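You operate a simulated robot arm through the tools that you are given. There is no shell and no other tool. Be economical: measure what you need, move in short steps, check, and stop when the job is done.

You are at the controls of a simulated two-armed robot. One attempt, no reset.

JOB
Carry the white tray with both arms and set it on the top of the core table.

Only the result counts: the job must be done as asked and must still hold three seconds after the hand-in. Knocking over, shifting, dropping, spilling or breaking anything else fails it.

ROBOT AND FRAMES
Two 7-joint arms with three-finger grippers on one trunk, on a base that drives. Base frame: it is fixed to the floor where the robot stands at the start and does not move with it; the origin is under the middle of the robot, x ahead of it, y to its left, z up. Readings come in mm, rad, newtons and seconds.
The left shoulder is at the start at [30, 124, 1008], the right one opposite. With the tool pointing down near the work surface each hand reaches from about 100 to 780 mm from the robot's upright axis, wherever it stands, measured 20 degrees to its own side. Places, roughly: top of the core table [-1200, 2900, 800]; white tray (23x19x4 cm) [500, 100, 900]. Payload 2.2 kg a hand.
The TCP of each hand is the grasp point between the finger pads, 28 mm short of the fingertips. In the tool frame z runs along the fingers and y along their closing line. The gripper opens to 102 mm. The gripper's body begins 71 mm behind the TCP.
Orientation is told as [roll, pitch, yaw] about the base's x, y, z axes, in that order, counted from this pose: with the fingers straight down and closing along the base's y, the tool's x points along the base's -x, its y along +y and its z along -z.

CONTROLS
- The arms move only by the tool send_rows. It takes "left_series", "right_series" or both (then of equal length, played together; a hand with none holds still); each is a list that holds one entry, the list of rows, each a list of 7 numbers: the turn, a rotation vector about the tool's x, y, z in rad, then the shift along the tool's x, y, z in mm, then the gripper command, from -1 (fully open) to 1 (shut), values between in proportion. In form: [[[ax, ay, az, x, y, z, grip], ...]]. A call has 1 to 10 rows; each row shifts and turns the commanded pose from where the row before left it, along the tool's axes as they then stand. A row lasts 0.2 s, in which the tool goes at most 50 mm and 0.15 rad; a call with a longer step from one row to the next is refused whole, and so is a gripper value outside its range. Where a pose cannot be reached the arm comes as near as it can. A force on the tool above 40 N (or 10 N above the force at the start of the call, whichever is more), or a blocked arm, ends the call early, and 0.2 s more pass. Each finger halts on what it meets, pressing with about 43 N; the grip force reading is that of the motor and also rises with nothing between the fingers. The clock runs only during rows and for 0.2 s after the last one: add rows that do not move to give the fingers time. It gives the time, the measured TCP pose, the force on the tool (base axes), the opening and the grip force at its end, in the units of the frame above (readings bear some noise), with the torque about the TCP (base axes, N m) and any sound that the robot's microphone picked up.
- Cameras (640 x 400 px; columns grow to the right, rows downward): "scene" is now at [37.6, 30, 1718.8]; the picture's right is [0.31, -0.95, 0.00], its down [-0.73, -0.24, -0.64] and it looks along [0.61, 0.20, -0.77] (base axes); focal length 260 px, centre (320, 200). "left" rides on the left gripper at [72, 38, -86] in its tool frame; the picture's right is [-0.46, 0.89, 0.00], its down [-0.60, -0.32, -0.73] and it looks along [-0.65, -0.34, 0.68] (tool axes); focal length 256 px, centre (320, 200). "right" rides on the right gripper at [69, 44, -86] in its tool frame; the picture's right is [-0.53, 0.85, 0.00], its down [-0.58, -0.36, -0.73] and it looks along [-0.62, -0.39, 0.68] (tool axes); focal length 256 px, centre (320, 200). There is no depth. A picture from a camera that has moved, and an enlarged one, comes with that camera's place and axes in the base frame and with its lens. The place of the scene camera against the robot may be out by one fixed shift of up to 12 mm in any direction.
- snapshot(camera): a new picture of that camera. No time passes.
- move_column(by): slides the trunk up (or, below 0, down) by that many mm; the arms and the scene camera ride with it, the base frame stays. It gives what a move gives, with no picture.
- drive_base(legs): drives the robot by 1 to 6 legs, each [ahead, left, turn to the left] in mm, mm and rad, along the robot's own axes; the way and the turn of a leg run together, so that a leg with both is an arc; at most 1500 mm and 3.142 rad a leg. The arms and the cameras ride along, it lands a little off, and it stops where it bumps. It gives what a move gives.
- turn_head(pan, tilt): turns the head with the scene camera to pan (to the left, within 2.496 rad either way) and tilt (down, from -0.506 to 1.204), counted from straight ahead of the robot. It gives what a move gives.
- enlarge(camera, box): a new picture of the part [left, top, right, bottom] of that camera's present view, enlarged. No time passes.
- sign_off(): hands the job in; it is judged then, once.

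Work in short steps. Places have to be worked out from the pictures, the camera data and where the tool is seen: move nearer, look again, correct. Check each grasp and each placing, and mend what went wrong. You have 120 turns and 88 pictures in all, those below and enlarged ones among them. Open the grippers and draw the arms clear of the work before you hand the job in, unless the task says otherwise; then end with one line.

The tools are called after "Request:" as name(argument=value, ...) on one line, values as JSON. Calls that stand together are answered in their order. send_rows: Moves the arms, as the interface text tells. Its arguments: {"type":"object","properties":{"left_series":{"type":"array","items":{"type":"array","items":{"type":"array","items":{"type":"number"}}}},"right_series":{"type":"array","items":{"type":"array","items":{"type":"array","items":{"type":"number"}}}}},"required":[]} The other tools are called the same way: move_column (by) slides the trunk up or down; drive_base (legs) drives the base; turn_head (pan, tilt) turns the head that bears the scene camera; snapshot (camera) takes a picture; enlarge (camera, box) takes an enlarged picture of a part of a camera's view; sign_off () hands the job in.

At the start:

```text
time: 0.0
left_eef_pos: [503.7, 369.8, 1109.3]
left_ee_rot: [0.0, 0.001, -0.001]
left_ft_force: [0.3, -0.2, -0.3]
left_ft_torque: [-0.02, -0.01, -0.03]
left_width: 101.9
left_finger_force: 0.1
right_eef_pos: [401.2, -116.4, 1101.2]
right_ee_rot: [0.001, 0.002, -0.001]
right_ft_force: [0.2, 0.2, 0.1]
right_ft_torque: [0.0, 0.05, 0.0]
right_width: 102.0
right_finger_force: 0.1
trunk travel left (down, up): [-250.0, 290.0]
robot x, y, heading: [-4.8, -4.7, -0.002]
head pan, tilt: [0.318, 0.876]
```

scene: 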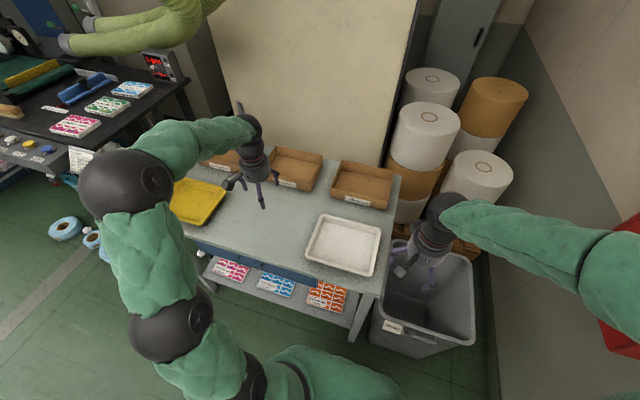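
right: 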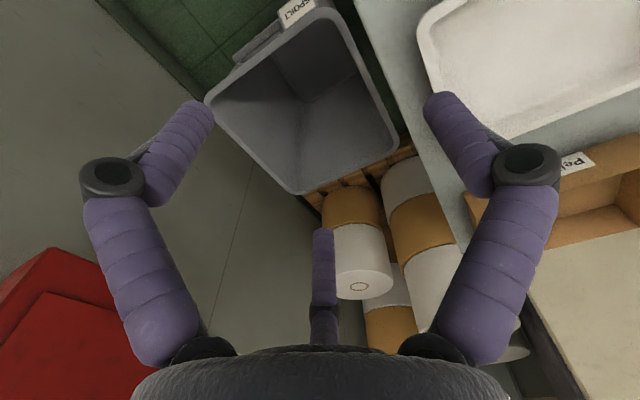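
left: 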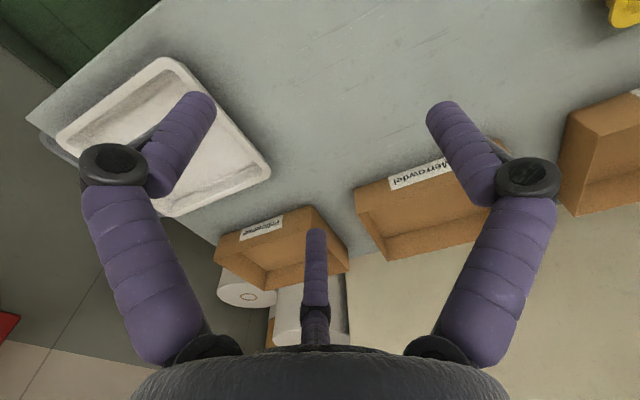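

The tray appears near [520, 100, 900] on the bench; I enlarge it to get its corners and rim.

Request:
enlarge(camera="scene", box=[280, 190, 408, 290])

Request:
enlarge(camera="left", box=[20, 40, 300, 230])

```text
4.00 times, centred on (344, 240) of scene
camera zoom: at [37.6, 30.0, 1718.8], right [0.31, -0.95, 0.0], down [-0.73, -0.24, -0.64], along [0.61, 0.2, -0.77], focal length 1040 px, centre (224, 40)
```

zoom: 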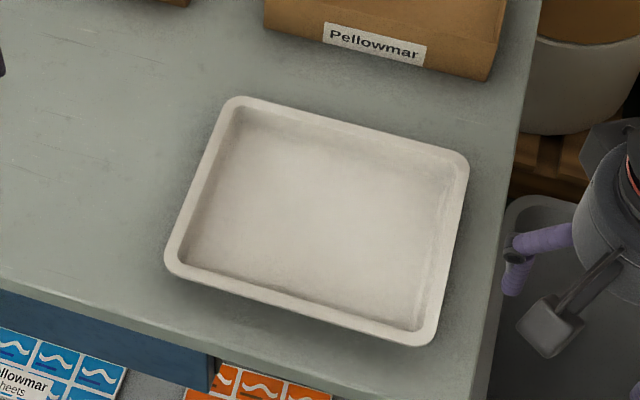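

```text
2.11 times, centred on (160, 135) of left
camera zoom: at [432.7, 408.4, 1196.4], right [0.46, 0.89, 0.0], down [0.6, -0.32, 0.73], along [0.65, -0.34, -0.68], focal length 539 px, centre (657, 337)
```

zoom: 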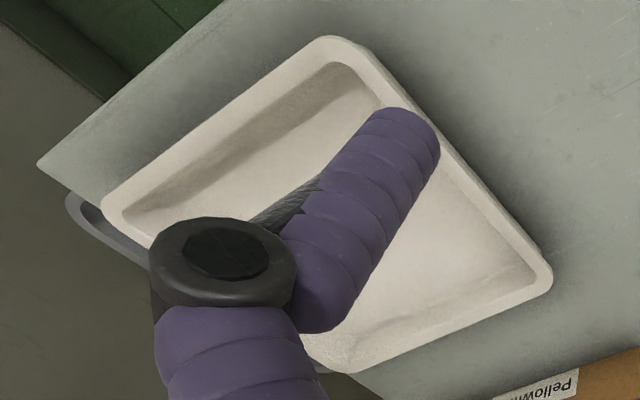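

The tray is axis-aligned: rim roughly x 420–614, y −21–207, z about 914. Before grasping I survey the route to the core table.

Request:
turn_head(pan=1.95, tilt=0.35)

Request:
snapshot(camera="scene")

Request:
turn_head(pan=1.0, tilt=0.6)

Request:
snapshot(camera="scene")

Request:
turn_head(pan=2.49, tilt=0.6)

Request:
snapshot(camera="scene")

```text
time: 1.7
left_eef_pos: [503.4, 369.5, 1110.4]
left_ee_rot: [0.0, 0.0, -0.001]
left_ft_force: [0.3, 0.0, 1.3]
left_ft_torque: [0.04, 0.0, 0.0]
left_width: 101.9
left_finger_force: 0.1
right_eef_pos: [401.2, -116.0, 1100.7]
right_ee_rot: [-0.001, 0.0, 0.001]
right_ft_force: [-0.6, -0.2, 0.6]
right_ft_torque: [0.04, 0.03, -0.02]
right_width: 101.9
right_finger_force: 0.0
trunk travel left (down, up): [-250.0, 290.0]
robot x, y, heading: [0.2, -0.7, 0.0]
head pan, tilt: [1.95, 0.351]
```

```text
82 pictures are left
camera scene: at [-69.7, 92.6, 1764.5], right [0.93, 0.37, 0.0], down [0.13, -0.32, -0.94], along [-0.35, 0.87, -0.34], focal length 260 px, centre (320, 200)
```

scene: 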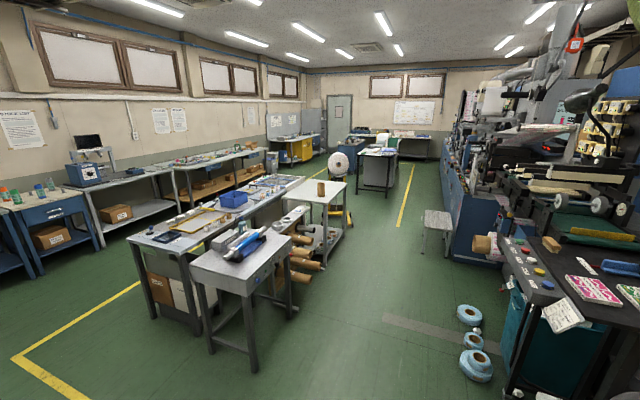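

```text
time: 2.9
left_eef_pos: [504.5, 369.6, 1110.2]
left_ee_rot: [0.001, -0.001, -0.001]
left_ft_force: [0.2, 0.1, -0.2]
left_ft_torque: [-0.03, 0.02, 0.0]
left_width: 102.0
left_finger_force: 0.3
right_eef_pos: [402.1, -116.5, 1101.3]
right_ee_rot: [0.0, 0.0, -0.001]
right_ft_force: [-0.1, 1.2, -0.6]
right_ft_torque: [-0.04, -0.01, 0.0]
right_width: 102.2
right_finger_force: 0.0
trunk travel left (down, up): [-250.0, 290.0]
robot x, y, heading: [0.9, 0.4, 0.001]
head pan, tilt: [1.0, 0.6]
```

```text
81 pictures are left
camera scene: at [12.4, 80.5, 1741.8], right [0.84, -0.54, 0.0], down [-0.3, -0.48, -0.83], along [0.45, 0.69, -0.56], focal length 260 px, centre (320, 200)
```

scene: 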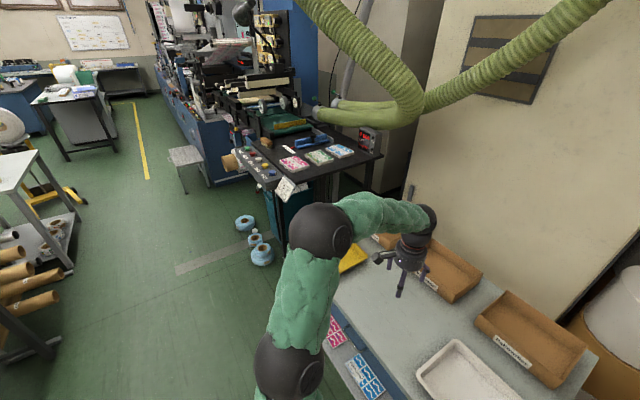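

```text
time: 4.5
left_eef_pos: [504.1, 369.9, 1110.0]
left_ee_rot: [0.0, 0.002, 0.0]
left_ft_force: [0.4, -0.5, 0.4]
left_ft_torque: [-0.01, -0.02, 0.0]
left_width: 101.7
left_finger_force: 0.1
right_eef_pos: [401.6, -116.0, 1102.3]
right_ee_rot: [0.002, 0.0, 0.0]
right_ft_force: [0.0, -0.5, -0.7]
right_ft_torque: [0.02, 0.0, 0.0]
right_width: 101.8
right_finger_force: 0.1
trunk travel left (down, up): [-250.0, 290.0]
robot x, y, heading: [-0.7, 0.6, -0.0]
head pan, tilt: [2.491, 0.6]
```

```text
80 pictures are left
camera scene: at [-105.6, 59.7, 1741.8], right [0.61, 0.8, 0.0], down [0.45, -0.34, -0.83], along [-0.66, 0.5, -0.56], focal length 260 px, centre (320, 200)
```

scene: 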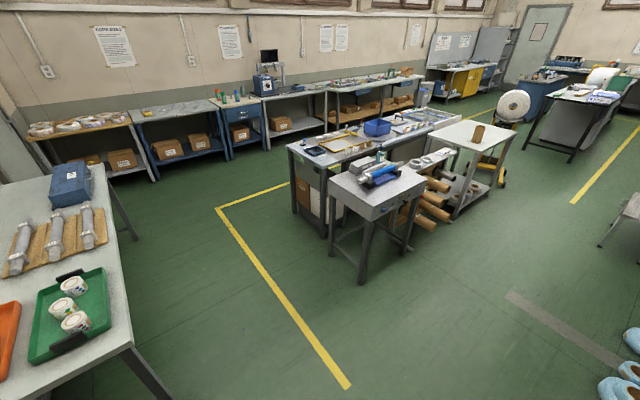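

The core table is the white-topped one (x about −1480..−930, y 2460..3350), with one core standing on it; its +x side is open floor. I bring both hands above the tray's short-side rims and look back.

Request:
send_rows(left_series=[[[0, 0, 0, -2.6, -32.6, 22, -1], [0, 0, 0, -2.6, -32.6, 22, -1], [0, 0, 0, -2.6, -32.6, 22, -1], [0, 0, 0, -2.6, -32.6, 22, -1], [0, 0, 0, -2.6, -32.6, 22, -1]]], right_series=[[[0, 0, 0, -23.2, 19, 20, -1], [0, 0, 0, -23.2, 19, 20, -1], [0, 0, 0, -23.2, 19, 20, -1], [0, 0, 0, -23.2, 19, 20, -1], [0, 0, 0, -23.2, 19, 20, -1]]])

Request:
turn_head(pan=0.2, tilt=0.9)

Request:
snapshot(camera="scene")

Request:
snapshot(camera="left")

Request:
snapshot(camera="right")

```text
time: 5.7
left_eef_pos: [518.5, 203.9, 998.0]
left_ee_rot: [0.0, 0.0, 0.0]
left_ft_force: [0.8, -0.4, -0.2]
left_ft_torque: [-0.01, -0.03, 0.01]
left_width: 102.0
left_finger_force: 0.1
right_eef_pos: [519.3, -22.2, 999.7]
right_ee_rot: [0.001, 0.002, 0.0]
right_ft_force: [0.0, 0.2, -0.1]
right_ft_torque: [0.0, 0.03, 0.01]
right_width: 102.2
right_finger_force: 0.0
trunk travel left (down, up): [-250.0, 290.0]
robot x, y, heading: [-2.9, 1.3, -0.0]
head pan, tilt: [2.491, 0.6]
```

```text
time: 7.8
left_eef_pos: [516.8, 205.0, 1000.2]
left_ee_rot: [0.0, 0.0, 0.0]
left_ft_force: [0.0, 0.5, 0.6]
left_ft_torque: [-0.01, -0.01, 0.03]
left_width: 102.0
left_finger_force: 0.1
right_eef_pos: [518.1, -21.3, 1001.4]
right_ee_rot: [0.0, 0.0, 0.001]
right_ft_force: [0.2, 0.3, -0.8]
right_ft_torque: [0.01, -0.01, 0.03]
right_width: 101.9
right_finger_force: 0.0
trunk travel left (down, up): [-250.0, 290.0]
robot x, y, heading: [-1.2, 2.2, -0.003]
head pan, tilt: [0.201, 0.901]
```

```text
79 pictures are left
camera scene: at [38.7, 21.2, 1717.0], right [0.2, -0.98, 0.0], down [-0.77, -0.16, -0.62], along [0.61, 0.12, -0.78], focal length 260 px, centre (320, 200)
```

scene: 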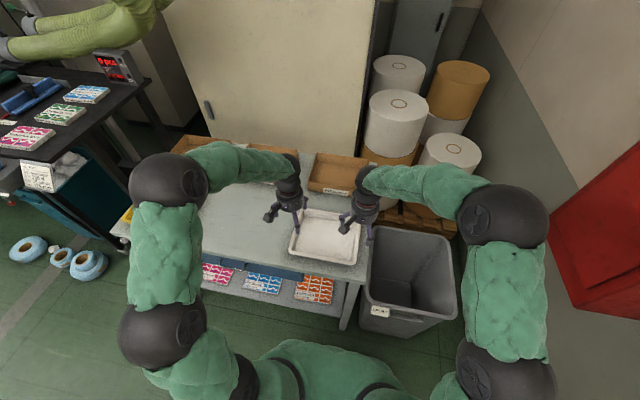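

```text
78 pictures are left
camera left: at [445.8, 243.2, 1085.8], right [0.46, 0.89, 0.0], down [0.6, -0.32, 0.73], along [0.65, -0.34, -0.68], focal length 256 px, centre (320, 200)
```

left: 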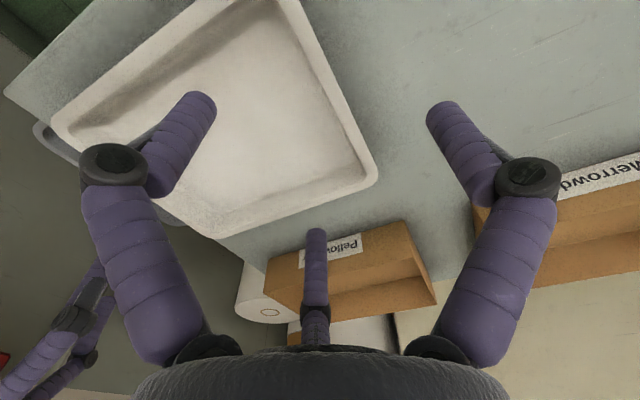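

```text
77 pictures are left
camera right: at [448.5, 20.7, 1086.3], right [0.53, 0.85, 0.0], down [0.58, -0.36, 0.73], along [0.62, -0.39, -0.68], focal length 256 px, centre (320, 200)
```

right: 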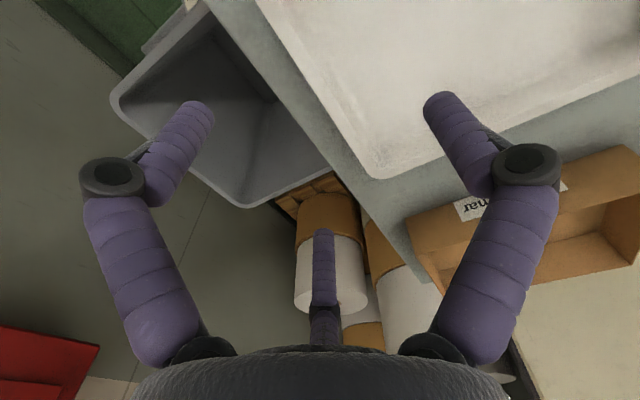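

The grippers look three-fingered in the pictures; I enlarge the views to find the rim edges and the true finger layout.

Request:
enlarge(camera="scene", box=[250, 140, 410, 280])

Request:
enlarge(camera="left", box=[220, 0, 420, 200])

Request:
enlarge(camera="right", box=[240, 0, 440, 200])

```text
2.86 times, centred on (330, 210) of scene
camera zoom: at [38.7, 21.2, 1717.0], right [0.2, -0.98, 0.0], down [-0.77, -0.16, -0.62], along [0.61, 0.12, -0.78], focal length 743 px, centre (291, 171)
```

zoom: 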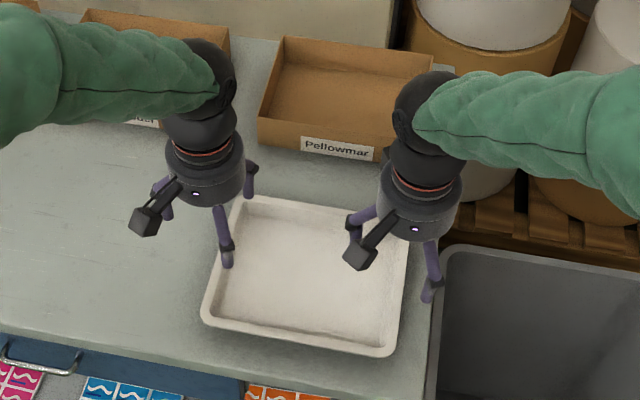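

```text
2.00 times, centred on (320, 100) of left
camera zoom: at [445.8, 243.2, 1085.8], right [0.46, 0.89, 0.0], down [0.6, -0.32, 0.73], along [0.65, -0.34, -0.68], focal length 512 px, centre (320, 400)
```

zoom: 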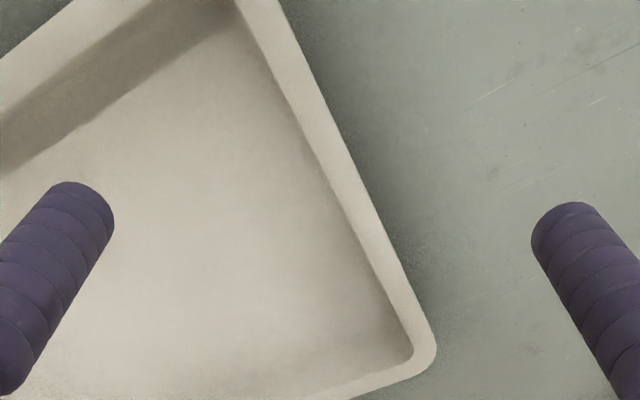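

```text
2.00 times, centred on (340, 100) of right
camera zoom: at [448.5, 20.7, 1086.3], right [0.53, 0.85, 0.0], down [0.58, -0.36, 0.73], along [0.62, -0.39, -0.68], focal length 512 px, centre (280, 400)
```

zoom: 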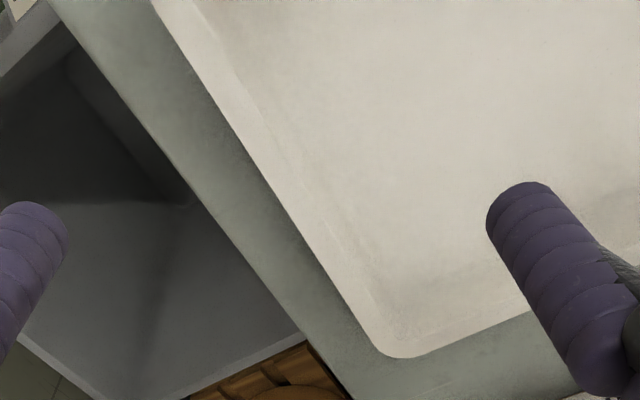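

The hands look three-fingered (one finger toward +y, two toward −y). I half-close and then shut the left gripper in the air to see how the fingers really travel.

Request:
send_rows(left_series=[[[0, 0, 0, 0, 0, 0, 0], [0, 0, 0, 0, 0, 0, 0], [0, 0, 0, 0, 0, 0, 0]]])

Request:
snapshot(camera="left")

Request:
send_rows(left_series=[[[0, 0, 0, 0, 0, 0, 1], [0, 0, 0, 0, 0, 0, 1], [0, 0, 0, 0, 0, 0, 1], [0, 0, 0, 0, 0, 0, 1]]])

Request:
snapshot(camera="left")

Request:
enlarge(camera="scene", box=[250, 140, 410, 280])

```text
time: 8.6
left_eef_pos: [517.6, 203.6, 1000.4]
left_ee_rot: [0.001, -0.001, 0.001]
left_ft_force: [0.8, 0.1, 0.1]
left_ft_torque: [0.02, 0.0, -0.02]
left_width: 51.0
left_finger_force: 0.1
right_eef_pos: [517.9, -22.5, 999.5]
right_ee_rot: [0.001, 0.001, 0.0]
right_ft_force: [-0.7, 0.6, -0.5]
right_ft_torque: [0.01, 0.0, 0.05]
right_width: 102.0
right_finger_force: 0.1
trunk travel left (down, up): [-250.0, 290.0]
robot x, y, heading: [-0.0, 2.3, 0.002]
head pan, tilt: [0.201, 0.901]
```

```text
73 pictures are left
camera left: at [445.8, 243.0, 1085.7], right [0.47, 0.89, 0.0], down [0.6, -0.32, 0.73], along [0.65, -0.34, -0.68], focal length 256 px, centre (320, 200)
```

left: 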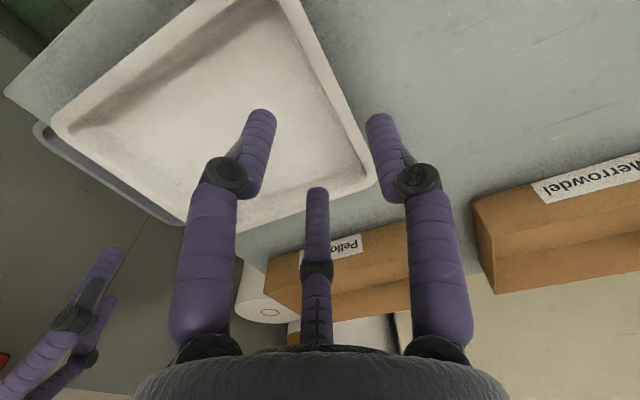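

```text
time: 9.6
left_eef_pos: [516.3, 204.4, 997.5]
left_ee_rot: [-0.001, 0.0, 0.001]
left_ft_force: [-0.1, 0.6, 0.3]
left_ft_torque: [0.02, 0.01, 0.01]
left_width: 2.4
left_finger_force: 31.7
right_eef_pos: [517.6, -21.6, 999.8]
right_ee_rot: [0.0, -0.001, 0.001]
right_ft_force: [-0.4, 0.2, 0.4]
right_ft_torque: [-0.01, 0.01, -0.01]
right_width: 102.3
right_finger_force: 0.0
trunk travel left (down, up): [-250.0, 290.0]
robot x, y, heading: [0.5, -2.1, -0.003]
head pan, tilt: [0.201, 0.901]
```

```text
72 pictures are left
camera left: at [445.8, 243.0, 1085.7], right [0.46, 0.89, 0.0], down [0.6, -0.32, 0.73], along [0.65, -0.34, -0.68], focal length 256 px, centre (320, 200)
```

left: 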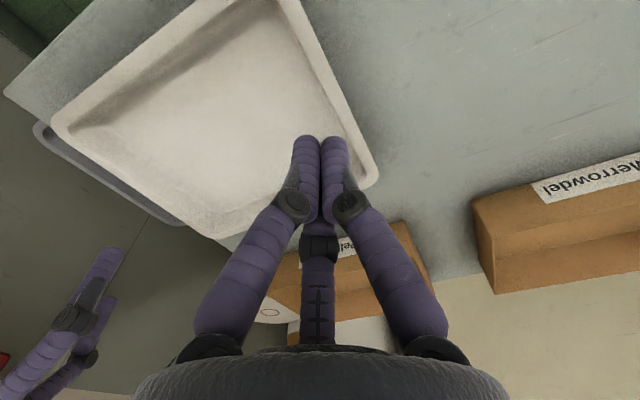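

```text
2.86 times, centred on (330, 210) of scene
camera zoom: at [38.7, 21.1, 1717.0], right [0.2, -0.98, 0.0], down [-0.77, -0.16, -0.62], along [0.61, 0.12, -0.78], focal length 743 px, centre (291, 171)
```

zoom: 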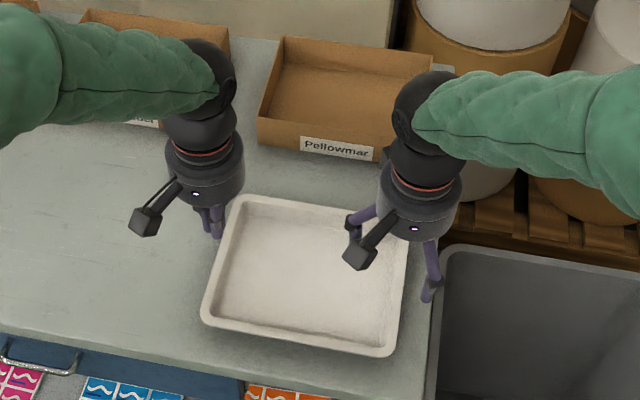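

All fingers converge on the TCP, so the wall just needs to lie between them. Two-view triangulation puts the rim near z≈890, with tray centre about (535, 95). I reopen the left hand and lower both to z 935 above the rim ends.

Request:
send_rows(left_series=[[[0, 0, 0, -6, 2, 20, -1], [0, 0, 0, -6, 2, 22, -1], [0, 0, 0, -6, 1, 22, -1], [0, 0, 0, 0, 0, 0, -1], [0, 0, 0, 0, 0, 0, -1]]], right_series=[[[0, 0, 0, -6, 0, 20, -1], [0, 0, 0, -6, 1, 22, -1], [0, 0, 0, -6, 1, 22, -1], [0, 0, 0, 0, 0, 0, -1], [0, 0, 0, 0, 0, 0, -1]]])

Request:
enlarge(camera="scene", box=[260, 160, 400, 280])

Request:
snapshot(camera="left")

Request:
snapshot(camera="right")

```text
time: 10.8
left_eef_pos: [534.4, 209.1, 936.9]
left_ee_rot: [0.001, 0.001, -0.001]
left_ft_force: [0.2, -0.6, 1.3]
left_ft_torque: [-0.03, 0.03, 0.01]
left_width: 102.1
left_finger_force: 0.1
right_eef_pos: [534.5, -19.1, 936.0]
right_ee_rot: [0.0, -0.001, 0.001]
right_ft_force: [1.5, -0.8, -0.9]
right_ft_torque: [-0.05, -0.01, -0.01]
right_width: 101.9
right_finger_force: 0.0
trunk travel left (down, up): [-250.0, 290.0]
robot x, y, heading: [-1.6, -3.4, -0.001]
head pan, tilt: [0.201, 0.901]
```

```text
3.33 times, centred on (330, 220) of scene
camera zoom: at [39.4, 21.2, 1717.0], right [0.2, -0.98, 0.0], down [-0.77, -0.16, -0.62], along [0.61, 0.12, -0.78], focal length 867 px, centre (287, 133)
```

zoom: 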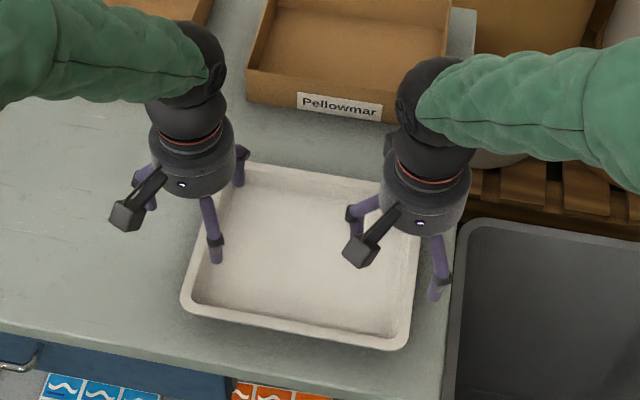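

```text
69 pictures are left
camera left: at [462.7, 247.5, 1022.3], right [0.47, 0.89, 0.0], down [0.6, -0.32, 0.73], along [0.65, -0.34, -0.68], focal length 256 px, centre (320, 200)
```

left: 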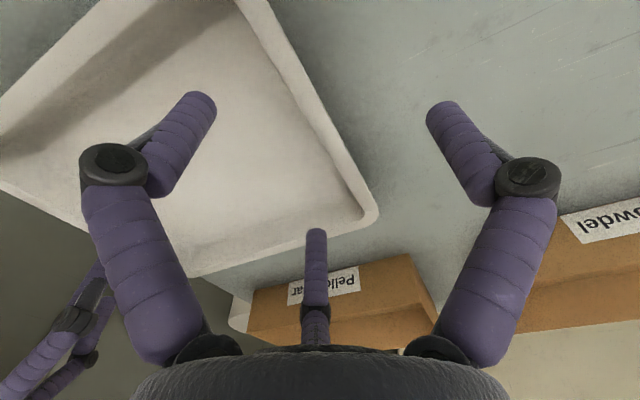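

```text
68 pictures are left
camera right: at [466.4, 23.7, 1022.6], right [0.53, 0.85, 0.0], down [0.58, -0.36, 0.73], along [0.62, -0.39, -0.68], focal length 256 px, centre (320, 200)
```

right: 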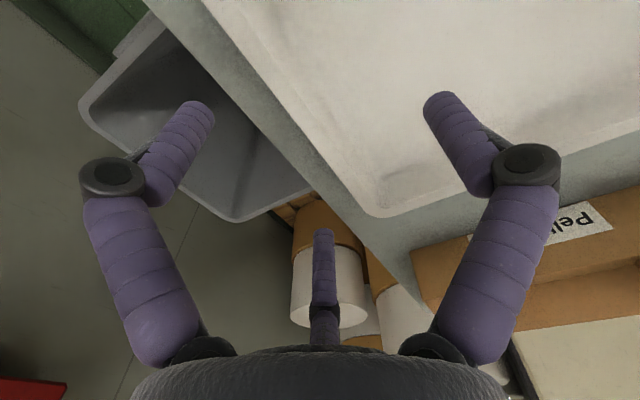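

Wrist views put the walls about 5 mm outboard of each hand, so I adjust y and descend to TCP z≈905, watching force.

Request:
send_rows(left_series=[[[0, 0, 0, 0, 2, 10, -1], [0, 0, 0, 0, 2, 10, -1], [0, 0, 0, 0, 0, 10, -1]]], right_series=[[[0, 0, 0, 0, -2, 10, -1], [0, 0, 0, 0, -3, 10, -1], [0, 0, 0, 0, 0, 10, -1]]])

Request:
enlarge(camera="scene", box=[260, 160, 400, 280])

Request:
snapshot(camera="left")

Request:
snapshot(camera="right")

```text
time: 11.6
left_eef_pos: [535.0, 215.8, 905.8]
left_ee_rot: [-0.001, 0.002, -0.002]
left_ft_force: [0.3, -1.2, 0.0]
left_ft_torque: [0.03, 0.02, 0.02]
left_width: 101.9
left_finger_force: 0.1
right_eef_pos: [536.2, -24.1, 906.2]
right_ee_rot: [0.0, 0.002, 0.0]
right_ft_force: [-0.4, 0.1, 0.7]
right_ft_torque: [-0.02, -0.01, -0.01]
right_width: 102.3
right_finger_force: 0.1
trunk travel left (down, up): [-250.0, 290.0]
robot x, y, heading: [-1.4, -2.8, 0.004]
head pan, tilt: [0.201, 0.901]
```

```text
3.33 times, centred on (330, 220) of scene
camera zoom: at [39.6, 21.3, 1716.9], right [0.2, -0.98, 0.0], down [-0.77, -0.16, -0.62], along [0.61, 0.12, -0.78], focal length 867 px, centre (287, 133)
```

zoom: 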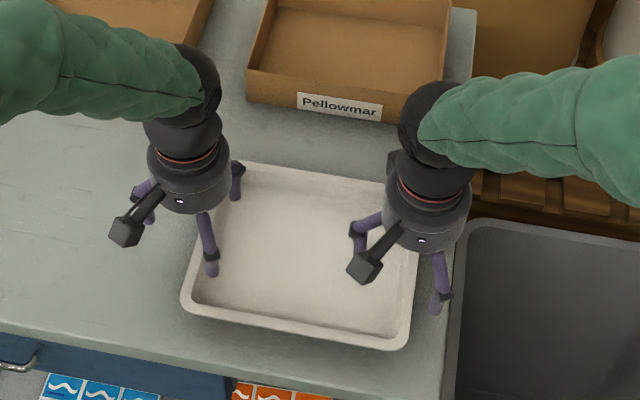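

```text
66 pictures are left
camera left: at [462.7, 253.4, 992.3], right [0.46, 0.89, 0.0], down [0.6, -0.32, 0.73], along [0.65, -0.34, -0.68], focal length 256 px, centre (320, 200)
```

left: 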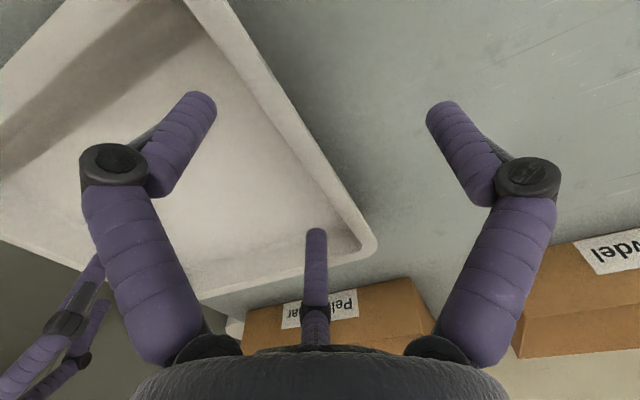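

```text
65 pictures are left
camera right: at [467.1, 18.5, 992.6], right [0.53, 0.85, 0.0], down [0.58, -0.36, 0.73], along [0.62, -0.39, -0.68], focal length 256 px, centre (320, 200)
```

right: 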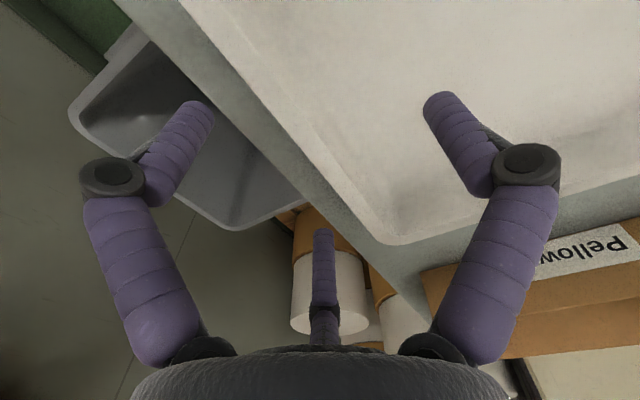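

Parallax says the rim is lower, around z≈865, tray centre x≈548. I descend another 20 mm with small x/y corrections and look again.

Request:
send_rows(left_series=[[[0, 0, 0, -5, -2, 10, -1], [0, 0, 0, -5, -1, 10, -1]]], right_series=[[[0, 0, 0, -5, -2, 10, -1], [0, 0, 0, -5, -2, 10, -1]]])

Request:
enlarge(camera="scene", box=[270, 180, 370, 260])

Request:
snapshot(camera="left")

Request:
snapshot(camera="right")

```text
time: 12.2
left_eef_pos: [542.8, 211.5, 886.2]
left_ee_rot: [0.0, 0.0, -0.001]
left_ft_force: [0.9, 0.8, -1.0]
left_ft_torque: [-0.04, 0.0, 0.01]
left_width: 102.1
left_finger_force: 0.1
right_eef_pos: [546.0, -27.6, 885.7]
right_ee_rot: [-0.001, 0.001, 0.0]
right_ft_force: [-1.0, 0.0, 0.4]
right_ft_torque: [0.0, -0.02, 0.04]
right_width: 102.0
right_finger_force: 0.1
trunk travel left (down, up): [-250.0, 290.0]
robot x, y, heading: [-3.2, 1.8, -0.004]
head pan, tilt: [0.201, 0.901]
```

```text
5.00 times, centred on (320, 220) of scene
camera zoom: at [38.9, 21.2, 1717.0], right [0.2, -0.98, 0.0], down [-0.77, -0.16, -0.62], along [0.61, 0.12, -0.78], focal length 1300 px, centre (320, 100)
```

zoom: 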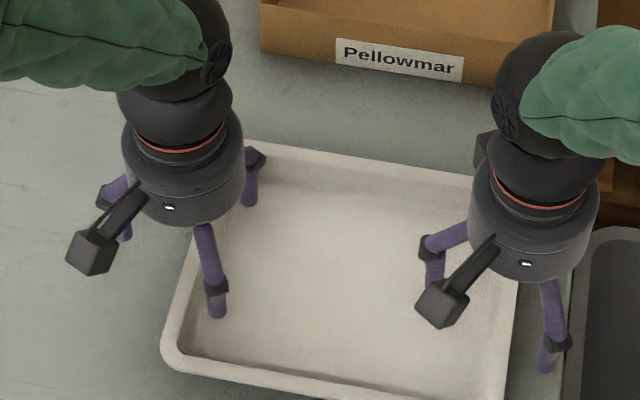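

```text
63 pictures are left
camera left: at [472.0, 251.0, 972.0], right [0.46, 0.89, 0.0], down [0.6, -0.32, 0.73], along [0.65, -0.34, -0.68], focal length 256 px, centre (320, 200)
```

left: 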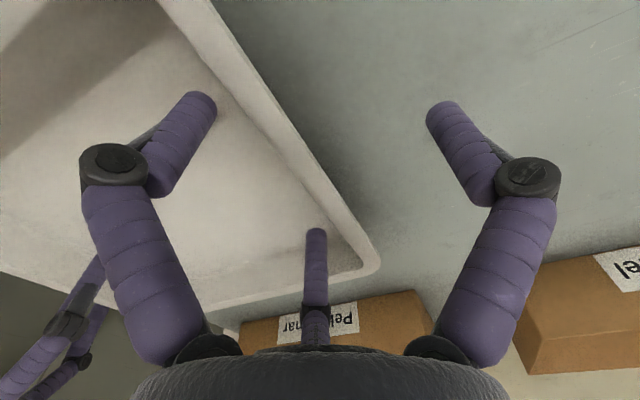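

```text
62 pictures are left
camera right: at [477.5, 15.1, 972.7], right [0.53, 0.85, 0.0], down [0.58, -0.36, 0.73], along [0.62, -0.39, -0.68], focal length 256 px, centre (320, 200)
```

right: 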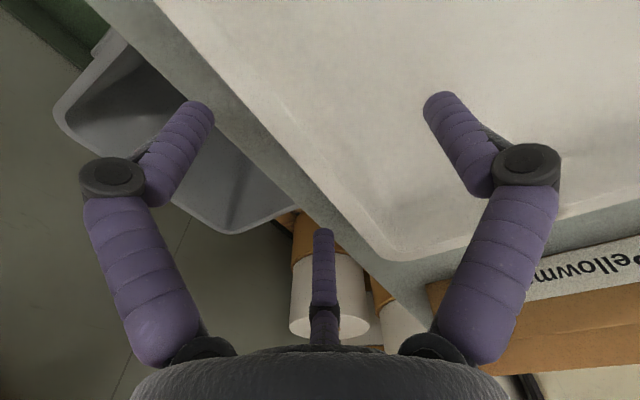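

Rim now fits z≈860 with outer edges y≈208 and −38. I recentre on the walls (y 203 / −32, x 553) and lower 15 mm more.

Request:
send_rows(left_series=[[[0, 0, 0, -5, -4, 8, -1], [0, 0, 0, -5, -4, 7, -1]]], right_series=[[[0, 0, 0, -4, -2, 8, -1], [0, 0, 0, -4, -2, 7, -1]]])

Request:
enlarge(camera="scene", box=[270, 190, 370, 270])

Request:
snapshot(camera="left")

Request:
snapshot(camera="right")

```text
time: 12.8
left_eef_pos: [555.1, 204.2, 869.4]
left_ee_rot: [0.0, 0.0, 0.0]
left_ft_force: [-0.2, -0.7, 0.0]
left_ft_torque: [0.0, 0.01, 0.01]
left_width: 102.0
left_finger_force: 0.1
right_eef_pos: [555.2, -31.0, 872.3]
right_ee_rot: [0.002, 0.0, -0.001]
right_ft_force: [0.5, 0.2, 0.2]
right_ft_torque: [0.01, -0.01, -0.01]
right_width: 102.2
right_finger_force: 0.1
trunk travel left (down, up): [-250.0, 290.0]
robot x, y, heading: [-0.6, -1.0, -0.003]
head pan, tilt: [0.201, 0.901]
```

```text
5.00 times, centred on (320, 230) of scene
camera zoom: at [38.9, 21.0, 1717.0], right [0.2, -0.98, 0.0], down [-0.77, -0.16, -0.62], along [0.61, 0.12, -0.78], focal length 1300 px, centre (320, 50)
```

zoom: 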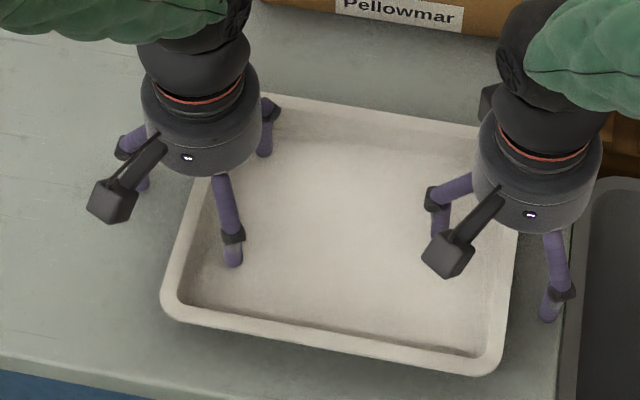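

```text
60 pictures are left
camera left: at [484.2, 242.5, 956.3], right [0.47, 0.89, 0.0], down [0.6, -0.32, 0.73], along [0.65, -0.34, -0.68], focal length 256 px, centre (320, 200)
```

left: 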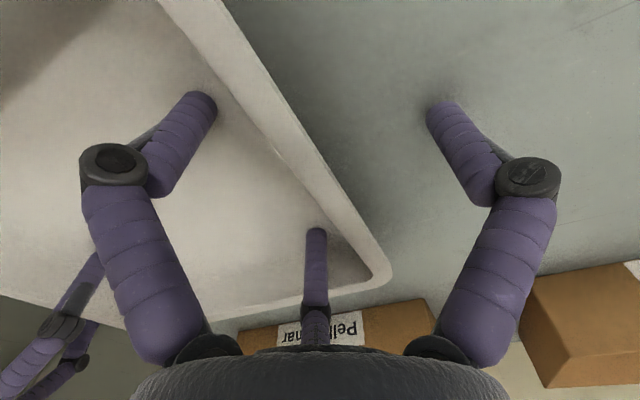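

```text
59 pictures are left
camera right: at [485.8, 11.2, 959.0], right [0.53, 0.85, 0.0], down [0.58, -0.36, 0.73], along [0.62, -0.39, -0.68], focal length 256 px, centre (320, 200)
```

right: 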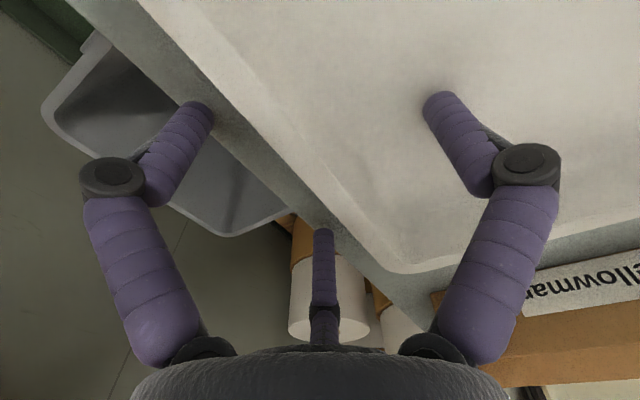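

Fingertips straddle both walls and their contact shadows show they are near the bench. I shift slightly (left +2, right −5 in y) and lower 8 more, watching force.

Request:
send_rows(left_series=[[[0, 0, 0, 0, 1, 4, -1], [0, 0, 0, 0, 1, 4, -1], [0, 0, 0, 0, 0, 0, -1]]], right_series=[[[0, 0, 0, 0, -2, 5, -1], [0, 0, 0, 0, -3, 5, -1], [0, 0, 0, 0, 0, 0, -1]]])

Request:
enlarge(camera="left", box=[180, 60, 500, 260])

Request:
enlarge(camera="right", box=[180, 60, 500, 260])

```text
time: 13.7
left_eef_pos: [559.3, 205.0, 869.8]
left_ee_rot: [-0.002, -0.013, 0.005]
left_ft_force: [-3.9, -3.3, 21.2]
left_ft_torque: [-0.7, 1.27, 0.02]
left_width: 102.3
left_finger_force: 0.1
right_eef_pos: [558.8, -35.4, 869.6]
right_ee_rot: [0.005, -0.014, -0.001]
right_ft_force: [-1.3, 1.7, 12.2]
right_ft_torque: [0.76, 0.04, 0.19]
right_width: 102.1
right_finger_force: 0.1
trunk travel left (down, up): [-250.0, 290.0]
robot x, y, heading: [-2.0, -1.5, 0.002]
head pan, tilt: [0.201, 0.901]
stopped in row 3 (left hand): the force on the tool passed its limit at 41 N (the readings are from after the stop); the commanded pose is now the measured one
```

```text
2.00 times, centred on (340, 160) of left
camera zoom: at [485.4, 243.9, 955.1], right [0.46, 0.89, 0.0], down [0.6, -0.31, 0.74], along [0.66, -0.34, -0.67], focal length 512 px, centre (280, 280)
```

zoom: 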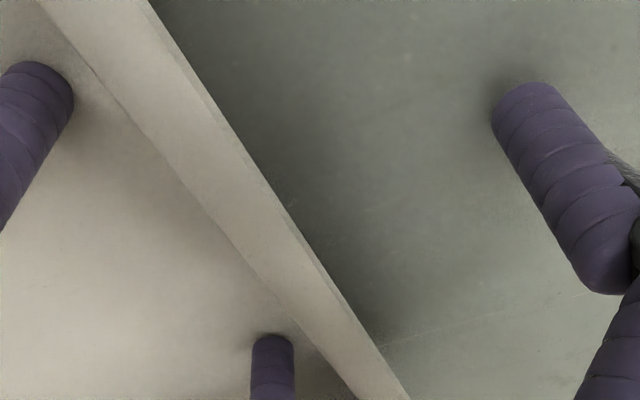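

```text
2.00 times, centred on (340, 160) of right
camera zoom: at [487.6, 7.1, 954.0], right [0.54, 0.84, 0.01], down [0.57, -0.37, 0.74], along [0.63, -0.39, -0.68], focal length 512 px, centre (280, 280)
```

zoom: 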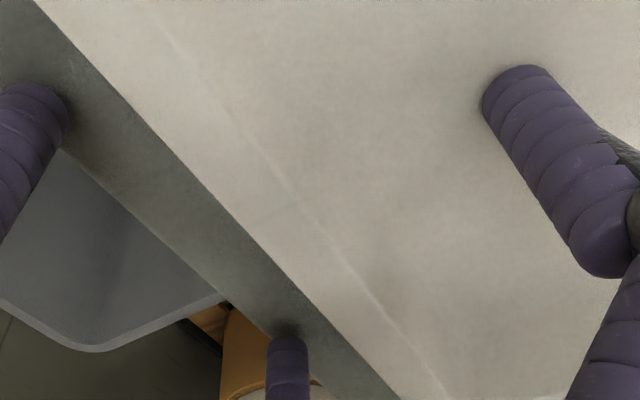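

Both hands touched the tray floor at TCP 870, so tips are at the floor and pads overlap the wall. I raise 3 mm, square up, and close both grippers gradually.

Request:
send_rows(left_series=[[[0, 0.013, 0, 0, 0, -3, -1], [0, 0, 0, 0, 0, 0, -0.3], [0, 0, 0, 0, 0, 0, 0.2], [0, 0, 0, 0, 0, 0, 0.5], [0, 0, 0, 0, 0, 0, 0.7], [0, 0, 0, 0, 0, 0, 0.8], [0, 0, 0, 0, 0, 0, 0.9], [0, 0, 0, 0, 0, 0, 1], [0, 0, 0, 0, 0, 0, 1]]], right_series=[[[0, 0.014, 0, 0, 0, -3, -1], [0, 0, 0, 0, 0, 0, -0.3], [0, 0, 0, 0, 0, 0, 0.2], [0, 0, 0, 0, 0, 0, 0.5], [0, 0, 0, 0, 0, 0, 0.7], [0, 0, 0, 0, 0, 0, 0.8], [0, 0, 0, 0, 0, 0, 0.9], [0, 0, 0, 0, 0, 0, 1], [0, 0, 0, 0, 0, 0, 1]]])

Request:
snapshot(camera="left")

Request:
snapshot(camera="right")

Request:
enlarge(camera="scene", box=[270, 190, 370, 270])

```text
time: 14.4
left_eef_pos: [560.2, 204.6, 880.6]
left_ee_rot: [-0.001, -0.011, 0.01]
left_ft_force: [-6.6, -15.5, 50.5]
left_ft_torque: [-1.44, 1.87, 0.61]
left_width: 58.8
left_finger_force: 12.9
right_eef_pos: [562.6, -32.6, 880.0]
right_ee_rot: [0.016, -0.02, -0.005]
right_ft_force: [3.4, 10.7, 26.7]
right_ft_torque: [1.25, 0.09, -0.22]
right_width: 52.6
right_finger_force: 8.7
trunk travel left (down, up): [-250.0, 290.0]
robot x, y, heading: [-0.5, -2.3, -0.005]
head pan, tilt: [0.201, 0.901]
stopped in row 3 (left hand): the force on the tool passed its limit at 46 N (the readings are from after the stop); the commanded pose is now the measured one
```

```text
56 pictures are left
camera left: at [487.9, 242.6, 966.2], right [0.46, 0.89, 0.0], down [0.6, -0.31, 0.74], along [0.66, -0.33, -0.67], focal length 256 px, centre (320, 200)
```

left: 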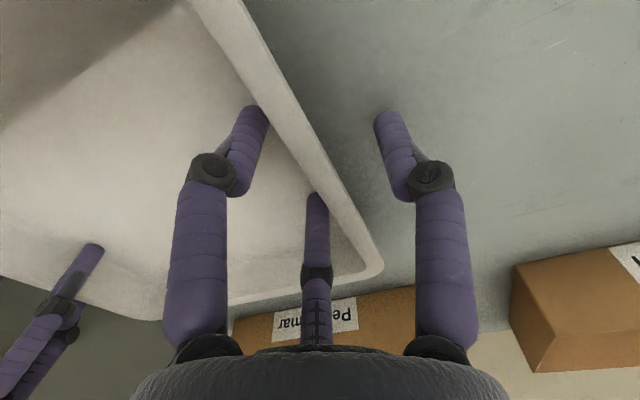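

```text
55 pictures are left
camera right: at [492.1, 9.1, 966.2], right [0.54, 0.84, 0.02], down [0.56, -0.38, 0.74], along [0.63, -0.38, -0.68], focal length 256 px, centre (320, 200)
```

right: 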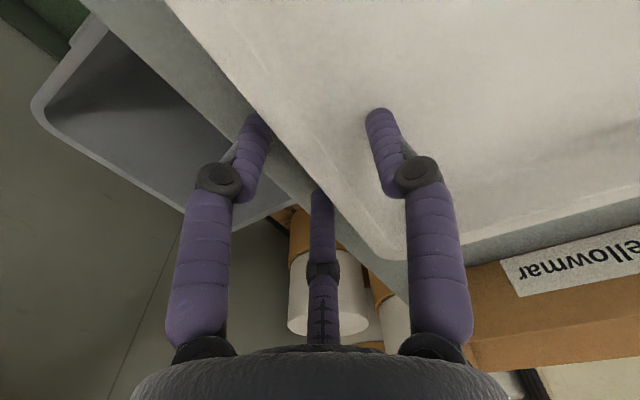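

```text
5.00 times, centred on (320, 230) of scene
camera zoom: at [31.2, 19.4, 1717.8], right [0.2, -0.98, 0.0], down [-0.77, -0.16, -0.62], along [0.61, 0.12, -0.78], focal length 1300 px, centre (320, 50)
```

zoom: 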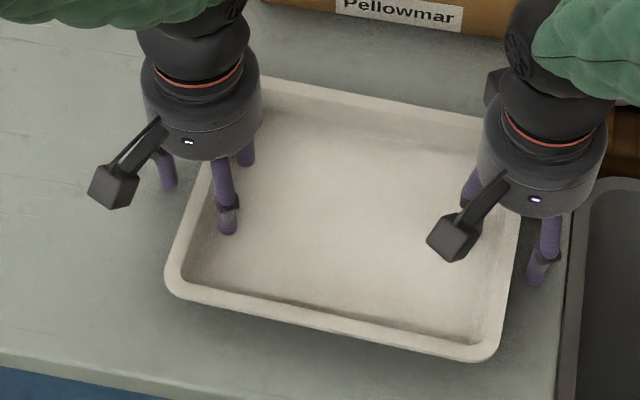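

Closing lowers the fingertips onto the tray floor (upward push). I raise both hands 7 mm and hold at this opening to read the forces.

Request:
send_rows(left_series=[[[0, 0.011, -0.01, 0, 0, -4, -0.15], [0, 0, 0, 0, 0, -3, -0.15], [0, 0, 0, 0, 0, 0, -0.15]]], right_series=[[[0.016, 0.02, 0, 0, 0, -4, -0.05], [0, 0, 0, 0, 0, -3, -0.05], [0, 0, 0, 0, 0, 0, -0.05]]])

Request:
enlarge(camera="left", box=[180, 60, 500, 260])

```text
time: 15.2
left_eef_pos: [559.2, 205.1, 879.4]
left_ee_rot: [-0.001, 0.011, 0.018]
left_ft_force: [6.9, 0.8, 22.3]
left_ft_torque: [-0.44, -1.06, 0.2]
left_width: 67.8
left_finger_force: 6.8
right_eef_pos: [560.4, -34.1, 881.1]
right_ee_rot: [-0.006, 0.014, -0.001]
right_ft_force: [7.1, 1.2, 19.4]
right_ft_torque: [0.74, -0.18, -0.33]
right_width: 57.8
right_finger_force: 3.0
trunk travel left (down, up): [-250.0, 290.0]
robot x, y, heading: [0.1, -2.8, -0.001]
head pan, tilt: [0.201, 0.901]
```

```text
2.00 times, centred on (340, 160) of left
camera zoom: at [488.1, 243.0, 966.4], right [0.45, 0.89, -0.01], down [0.62, -0.31, 0.72], along [0.65, -0.33, -0.69], focal length 512 px, centre (280, 280)
```

zoom: 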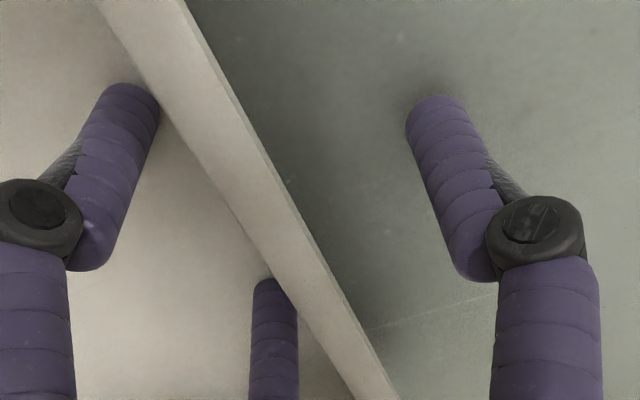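

Fitting the tip pixels, fingertips drop from 22 mm below the TCP (open) to about 38 mm (closed), with tray floor ~847. I raise to TCP ≈890 and continue closing.

Request:
send_rows(left_series=[[[0, -0.011, 0.018, 0, 0, -6, -0.3], [0, 0, 0, 0, 0, -5, -0.1], [0, 0, 0, 0, 0, 0, 0.1], [0, 0, 0, 0, 0, 0, 0.3]]], right_series=[[[-0.006, -0.014, 0, 0, 0, -5, -0.1], [0, 0, 0, 0, 0, -4, 0], [0, 0, 0, 0, 0, 0, 0.1], [0, 0, 0, 0, 0, 0, 0.3]]])

Request:
enlarge(camera="left", box=[180, 60, 500, 260])

Request:
enlarge(camera="right", box=[180, 60, 500, 260])

```text
time: 16.2
left_eef_pos: [558.4, 205.2, 888.3]
left_ee_rot: [0.0, 0.006, -0.001]
left_ft_force: [-1.5, -2.6, -0.6]
left_ft_torque: [-0.09, 0.04, -0.05]
left_width: 36.2
left_finger_force: 0.5
right_eef_pos: [561.4, -33.6, 888.6]
right_ee_rot: [-0.001, 0.004, -0.003]
right_ft_force: [0.7, 2.2, -0.4]
right_ft_torque: [0.07, -0.06, 0.02]
right_width: 37.3
right_finger_force: 1.4
trunk travel left (down, up): [-250.0, 290.0]
robot x, y, heading: [-4.3, 1.3, 0.001]
head pan, tilt: [0.201, 0.901]
```

```text
2.00 times, centred on (340, 160) of left
camera zoom: at [487.7, 245.2, 974.9], right [0.47, 0.88, 0.0], down [0.61, -0.32, 0.73], along [0.64, -0.34, -0.69], focal length 512 px, centre (280, 280)
```

zoom: 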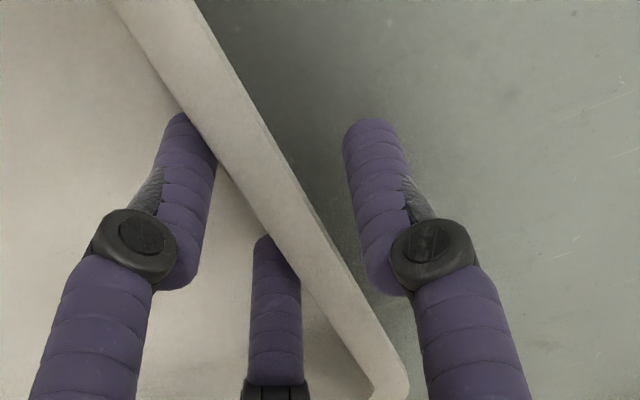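

```text
2.00 times, centred on (340, 160) of right
camera zoom: at [491.6, 8.6, 974.7], right [0.54, 0.84, 0.0], down [0.58, -0.36, 0.73], along [0.61, -0.39, -0.68], focal length 512 px, centre (280, 280)
```

zoom: 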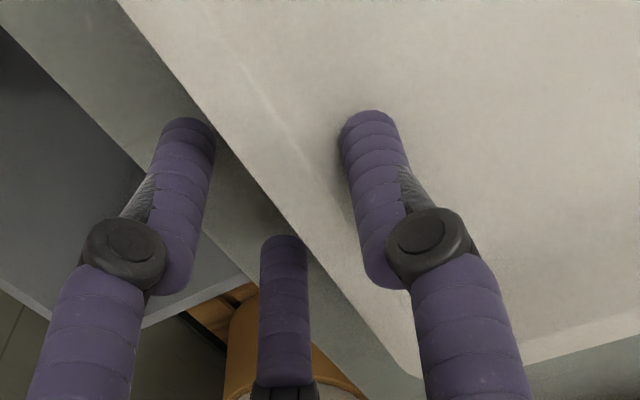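

Forces are clear and each wall lies between the fingers. I close the rest of the way.

Request:
send_rows(left_series=[[[0, 0, 0, 0, 0, 0, 0.45], [0, 0, 0, 0, 0, 0, 0.6], [0, 0, 0, 0, 0, 0, 0.75], [0, 0, 0, 0, 0, 0, 0.9], [0, 0, 0, 0, 0, 0, 1], [0, 0, 0, 0, 0, 0, 1], [0, 0, 0, 0, 0, 0, 1]]], right_series=[[[0, 0, 0, 0, 0, 0, 0.45], [0, 0, 0, 0, 0, 0, 0.6], [0, 0, 0, 0, 0, 0, 0.75], [0, 0, 0, 0, 0, 0, 0.9], [0, 0, 0, 0, 0, 0, 1], [0, 0, 0, 0, 0, 0, 1], [0, 0, 0, 0, 0, 0, 1]]])

Request:
enlarge(camera="left", box=[180, 60, 500, 260])

Request:
enlarge(camera="right", box=[180, 60, 500, 260])

```text
time: 17.3
left_eef_pos: [559.5, 197.7, 888.0]
left_ee_rot: [-0.012, 0.004, -0.007]
left_ft_force: [2.0, -45.0, 5.8]
left_ft_torque: [-1.73, 0.13, -0.03]
left_width: 11.6
left_finger_force: 38.2
right_eef_pos: [560.4, -27.7, 889.7]
right_ee_rot: [0.011, -0.002, -0.002]
right_ft_force: [-1.4, 47.4, 0.2]
right_ft_torque: [1.63, 0.45, -0.02]
right_width: 12.0
right_finger_force: 38.5
trunk travel left (down, up): [-250.0, 290.0]
robot x, y, heading: [-0.8, -2.0, 0.001]
head pan, tilt: [0.201, 0.901]
stopped in row 5 (left hand): the force on the tool passed its limit at 51 N (the readings are from after the stop); the commanded pose is now the measured one
```

```text
2.00 times, centred on (340, 160) of left
camera zoom: at [487.5, 237.9, 974.3], right [0.47, 0.88, -0.01], down [0.6, -0.31, 0.73], along [0.64, -0.35, -0.68], focal length 512 px, centre (280, 280)
```

zoom: 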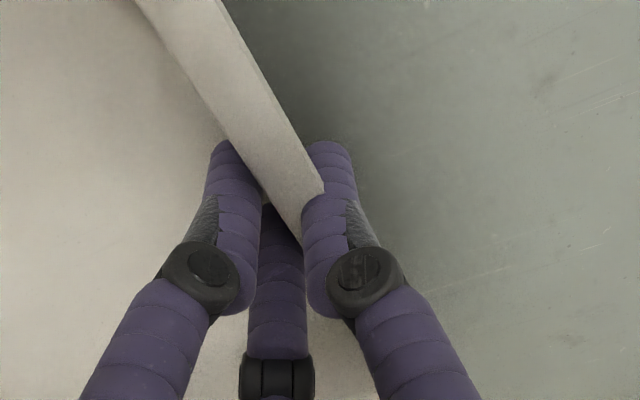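

```text
2.00 times, centred on (340, 160) of right
camera zoom: at [490.7, 15.8, 975.7], right [0.54, 0.84, 0.01], down [0.58, -0.37, 0.73], along [0.62, -0.38, -0.69], focal length 512 px, centre (280, 280)
```

zoom: 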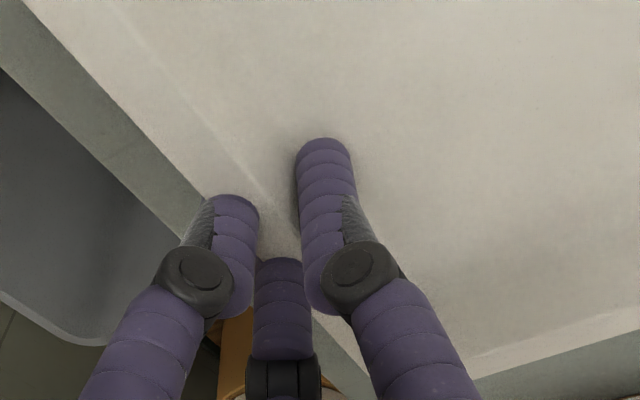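

Both walls are gripped (about 12 mm). The hands pull each other sideways ~45 N, so I hold with a tiny inward relief and read again.

Request:
send_rows(left_series=[[[0, 0, 0, 0, -2, 0, 1], [0, 0, 0, 0, 0, 0, 1], [0, 0, 0, 0, 0, 0, 1]]], right_series=[[[0, 0, 0, 0, 2, 0, 1], [0, 0, 0, 0, 0, 0, 1], [0, 0, 0, 0, 0, 0, 1]]])

```text
time: 18.1
left_eef_pos: [558.2, 198.2, 889.4]
left_ee_rot: [-0.011, 0.005, -0.002]
left_ft_force: [0.3, -52.2, 1.3]
left_ft_torque: [-1.95, -0.22, -0.01]
left_width: 11.4
left_finger_force: 38.1
right_eef_pos: [560.3, -25.5, 889.5]
right_ee_rot: [0.008, -0.002, -0.003]
right_ft_force: [0.5, 52.7, 0.3]
right_ft_torque: [1.74, 0.17, -0.09]
right_width: 11.5
right_finger_force: 38.5
trunk travel left (down, up): [-250.0, 290.0]
robot x, y, heading: [0.1, -0.8, 0.003]
head pan, tilt: [0.201, 0.901]
```

Lateral pull remains ~52 N, so I move each hand inward 4 mm more.

Request:
send_rows(left_series=[[[0, 0, 0, 0, -2, 0, 1], [0, 0, 0, 0, -2, 0, 1], [0, 0, 0, 0, 0, 0, 1]]], right_series=[[[0, 0, 0, 0, 2, 0, 1], [0, 0, 0, 0, 2, 0, 1], [0, 0, 0, 0, 0, 0, 1]]])

```text
time: 18.9
left_eef_pos: [557.9, 197.4, 888.6]
left_ee_rot: [-0.006, -0.001, -0.003]
left_ft_force: [-0.9, -23.4, -0.7]
left_ft_torque: [-1.52, 0.71, -0.1]
left_width: 11.2
left_finger_force: 38.2
right_eef_pos: [561.2, -24.8, 888.2]
right_ee_rot: [0.003, -0.001, -0.003]
right_ft_force: [1.2, 22.5, 0.4]
right_ft_torque: [1.44, -0.71, -0.1]
right_width: 11.9
right_finger_force: 39.1
trunk travel left (down, up): [-250.0, 290.0]
robot x, y, heading: [-1.2, 2.6, -0.005]
head pan, tilt: [0.201, 0.901]
```

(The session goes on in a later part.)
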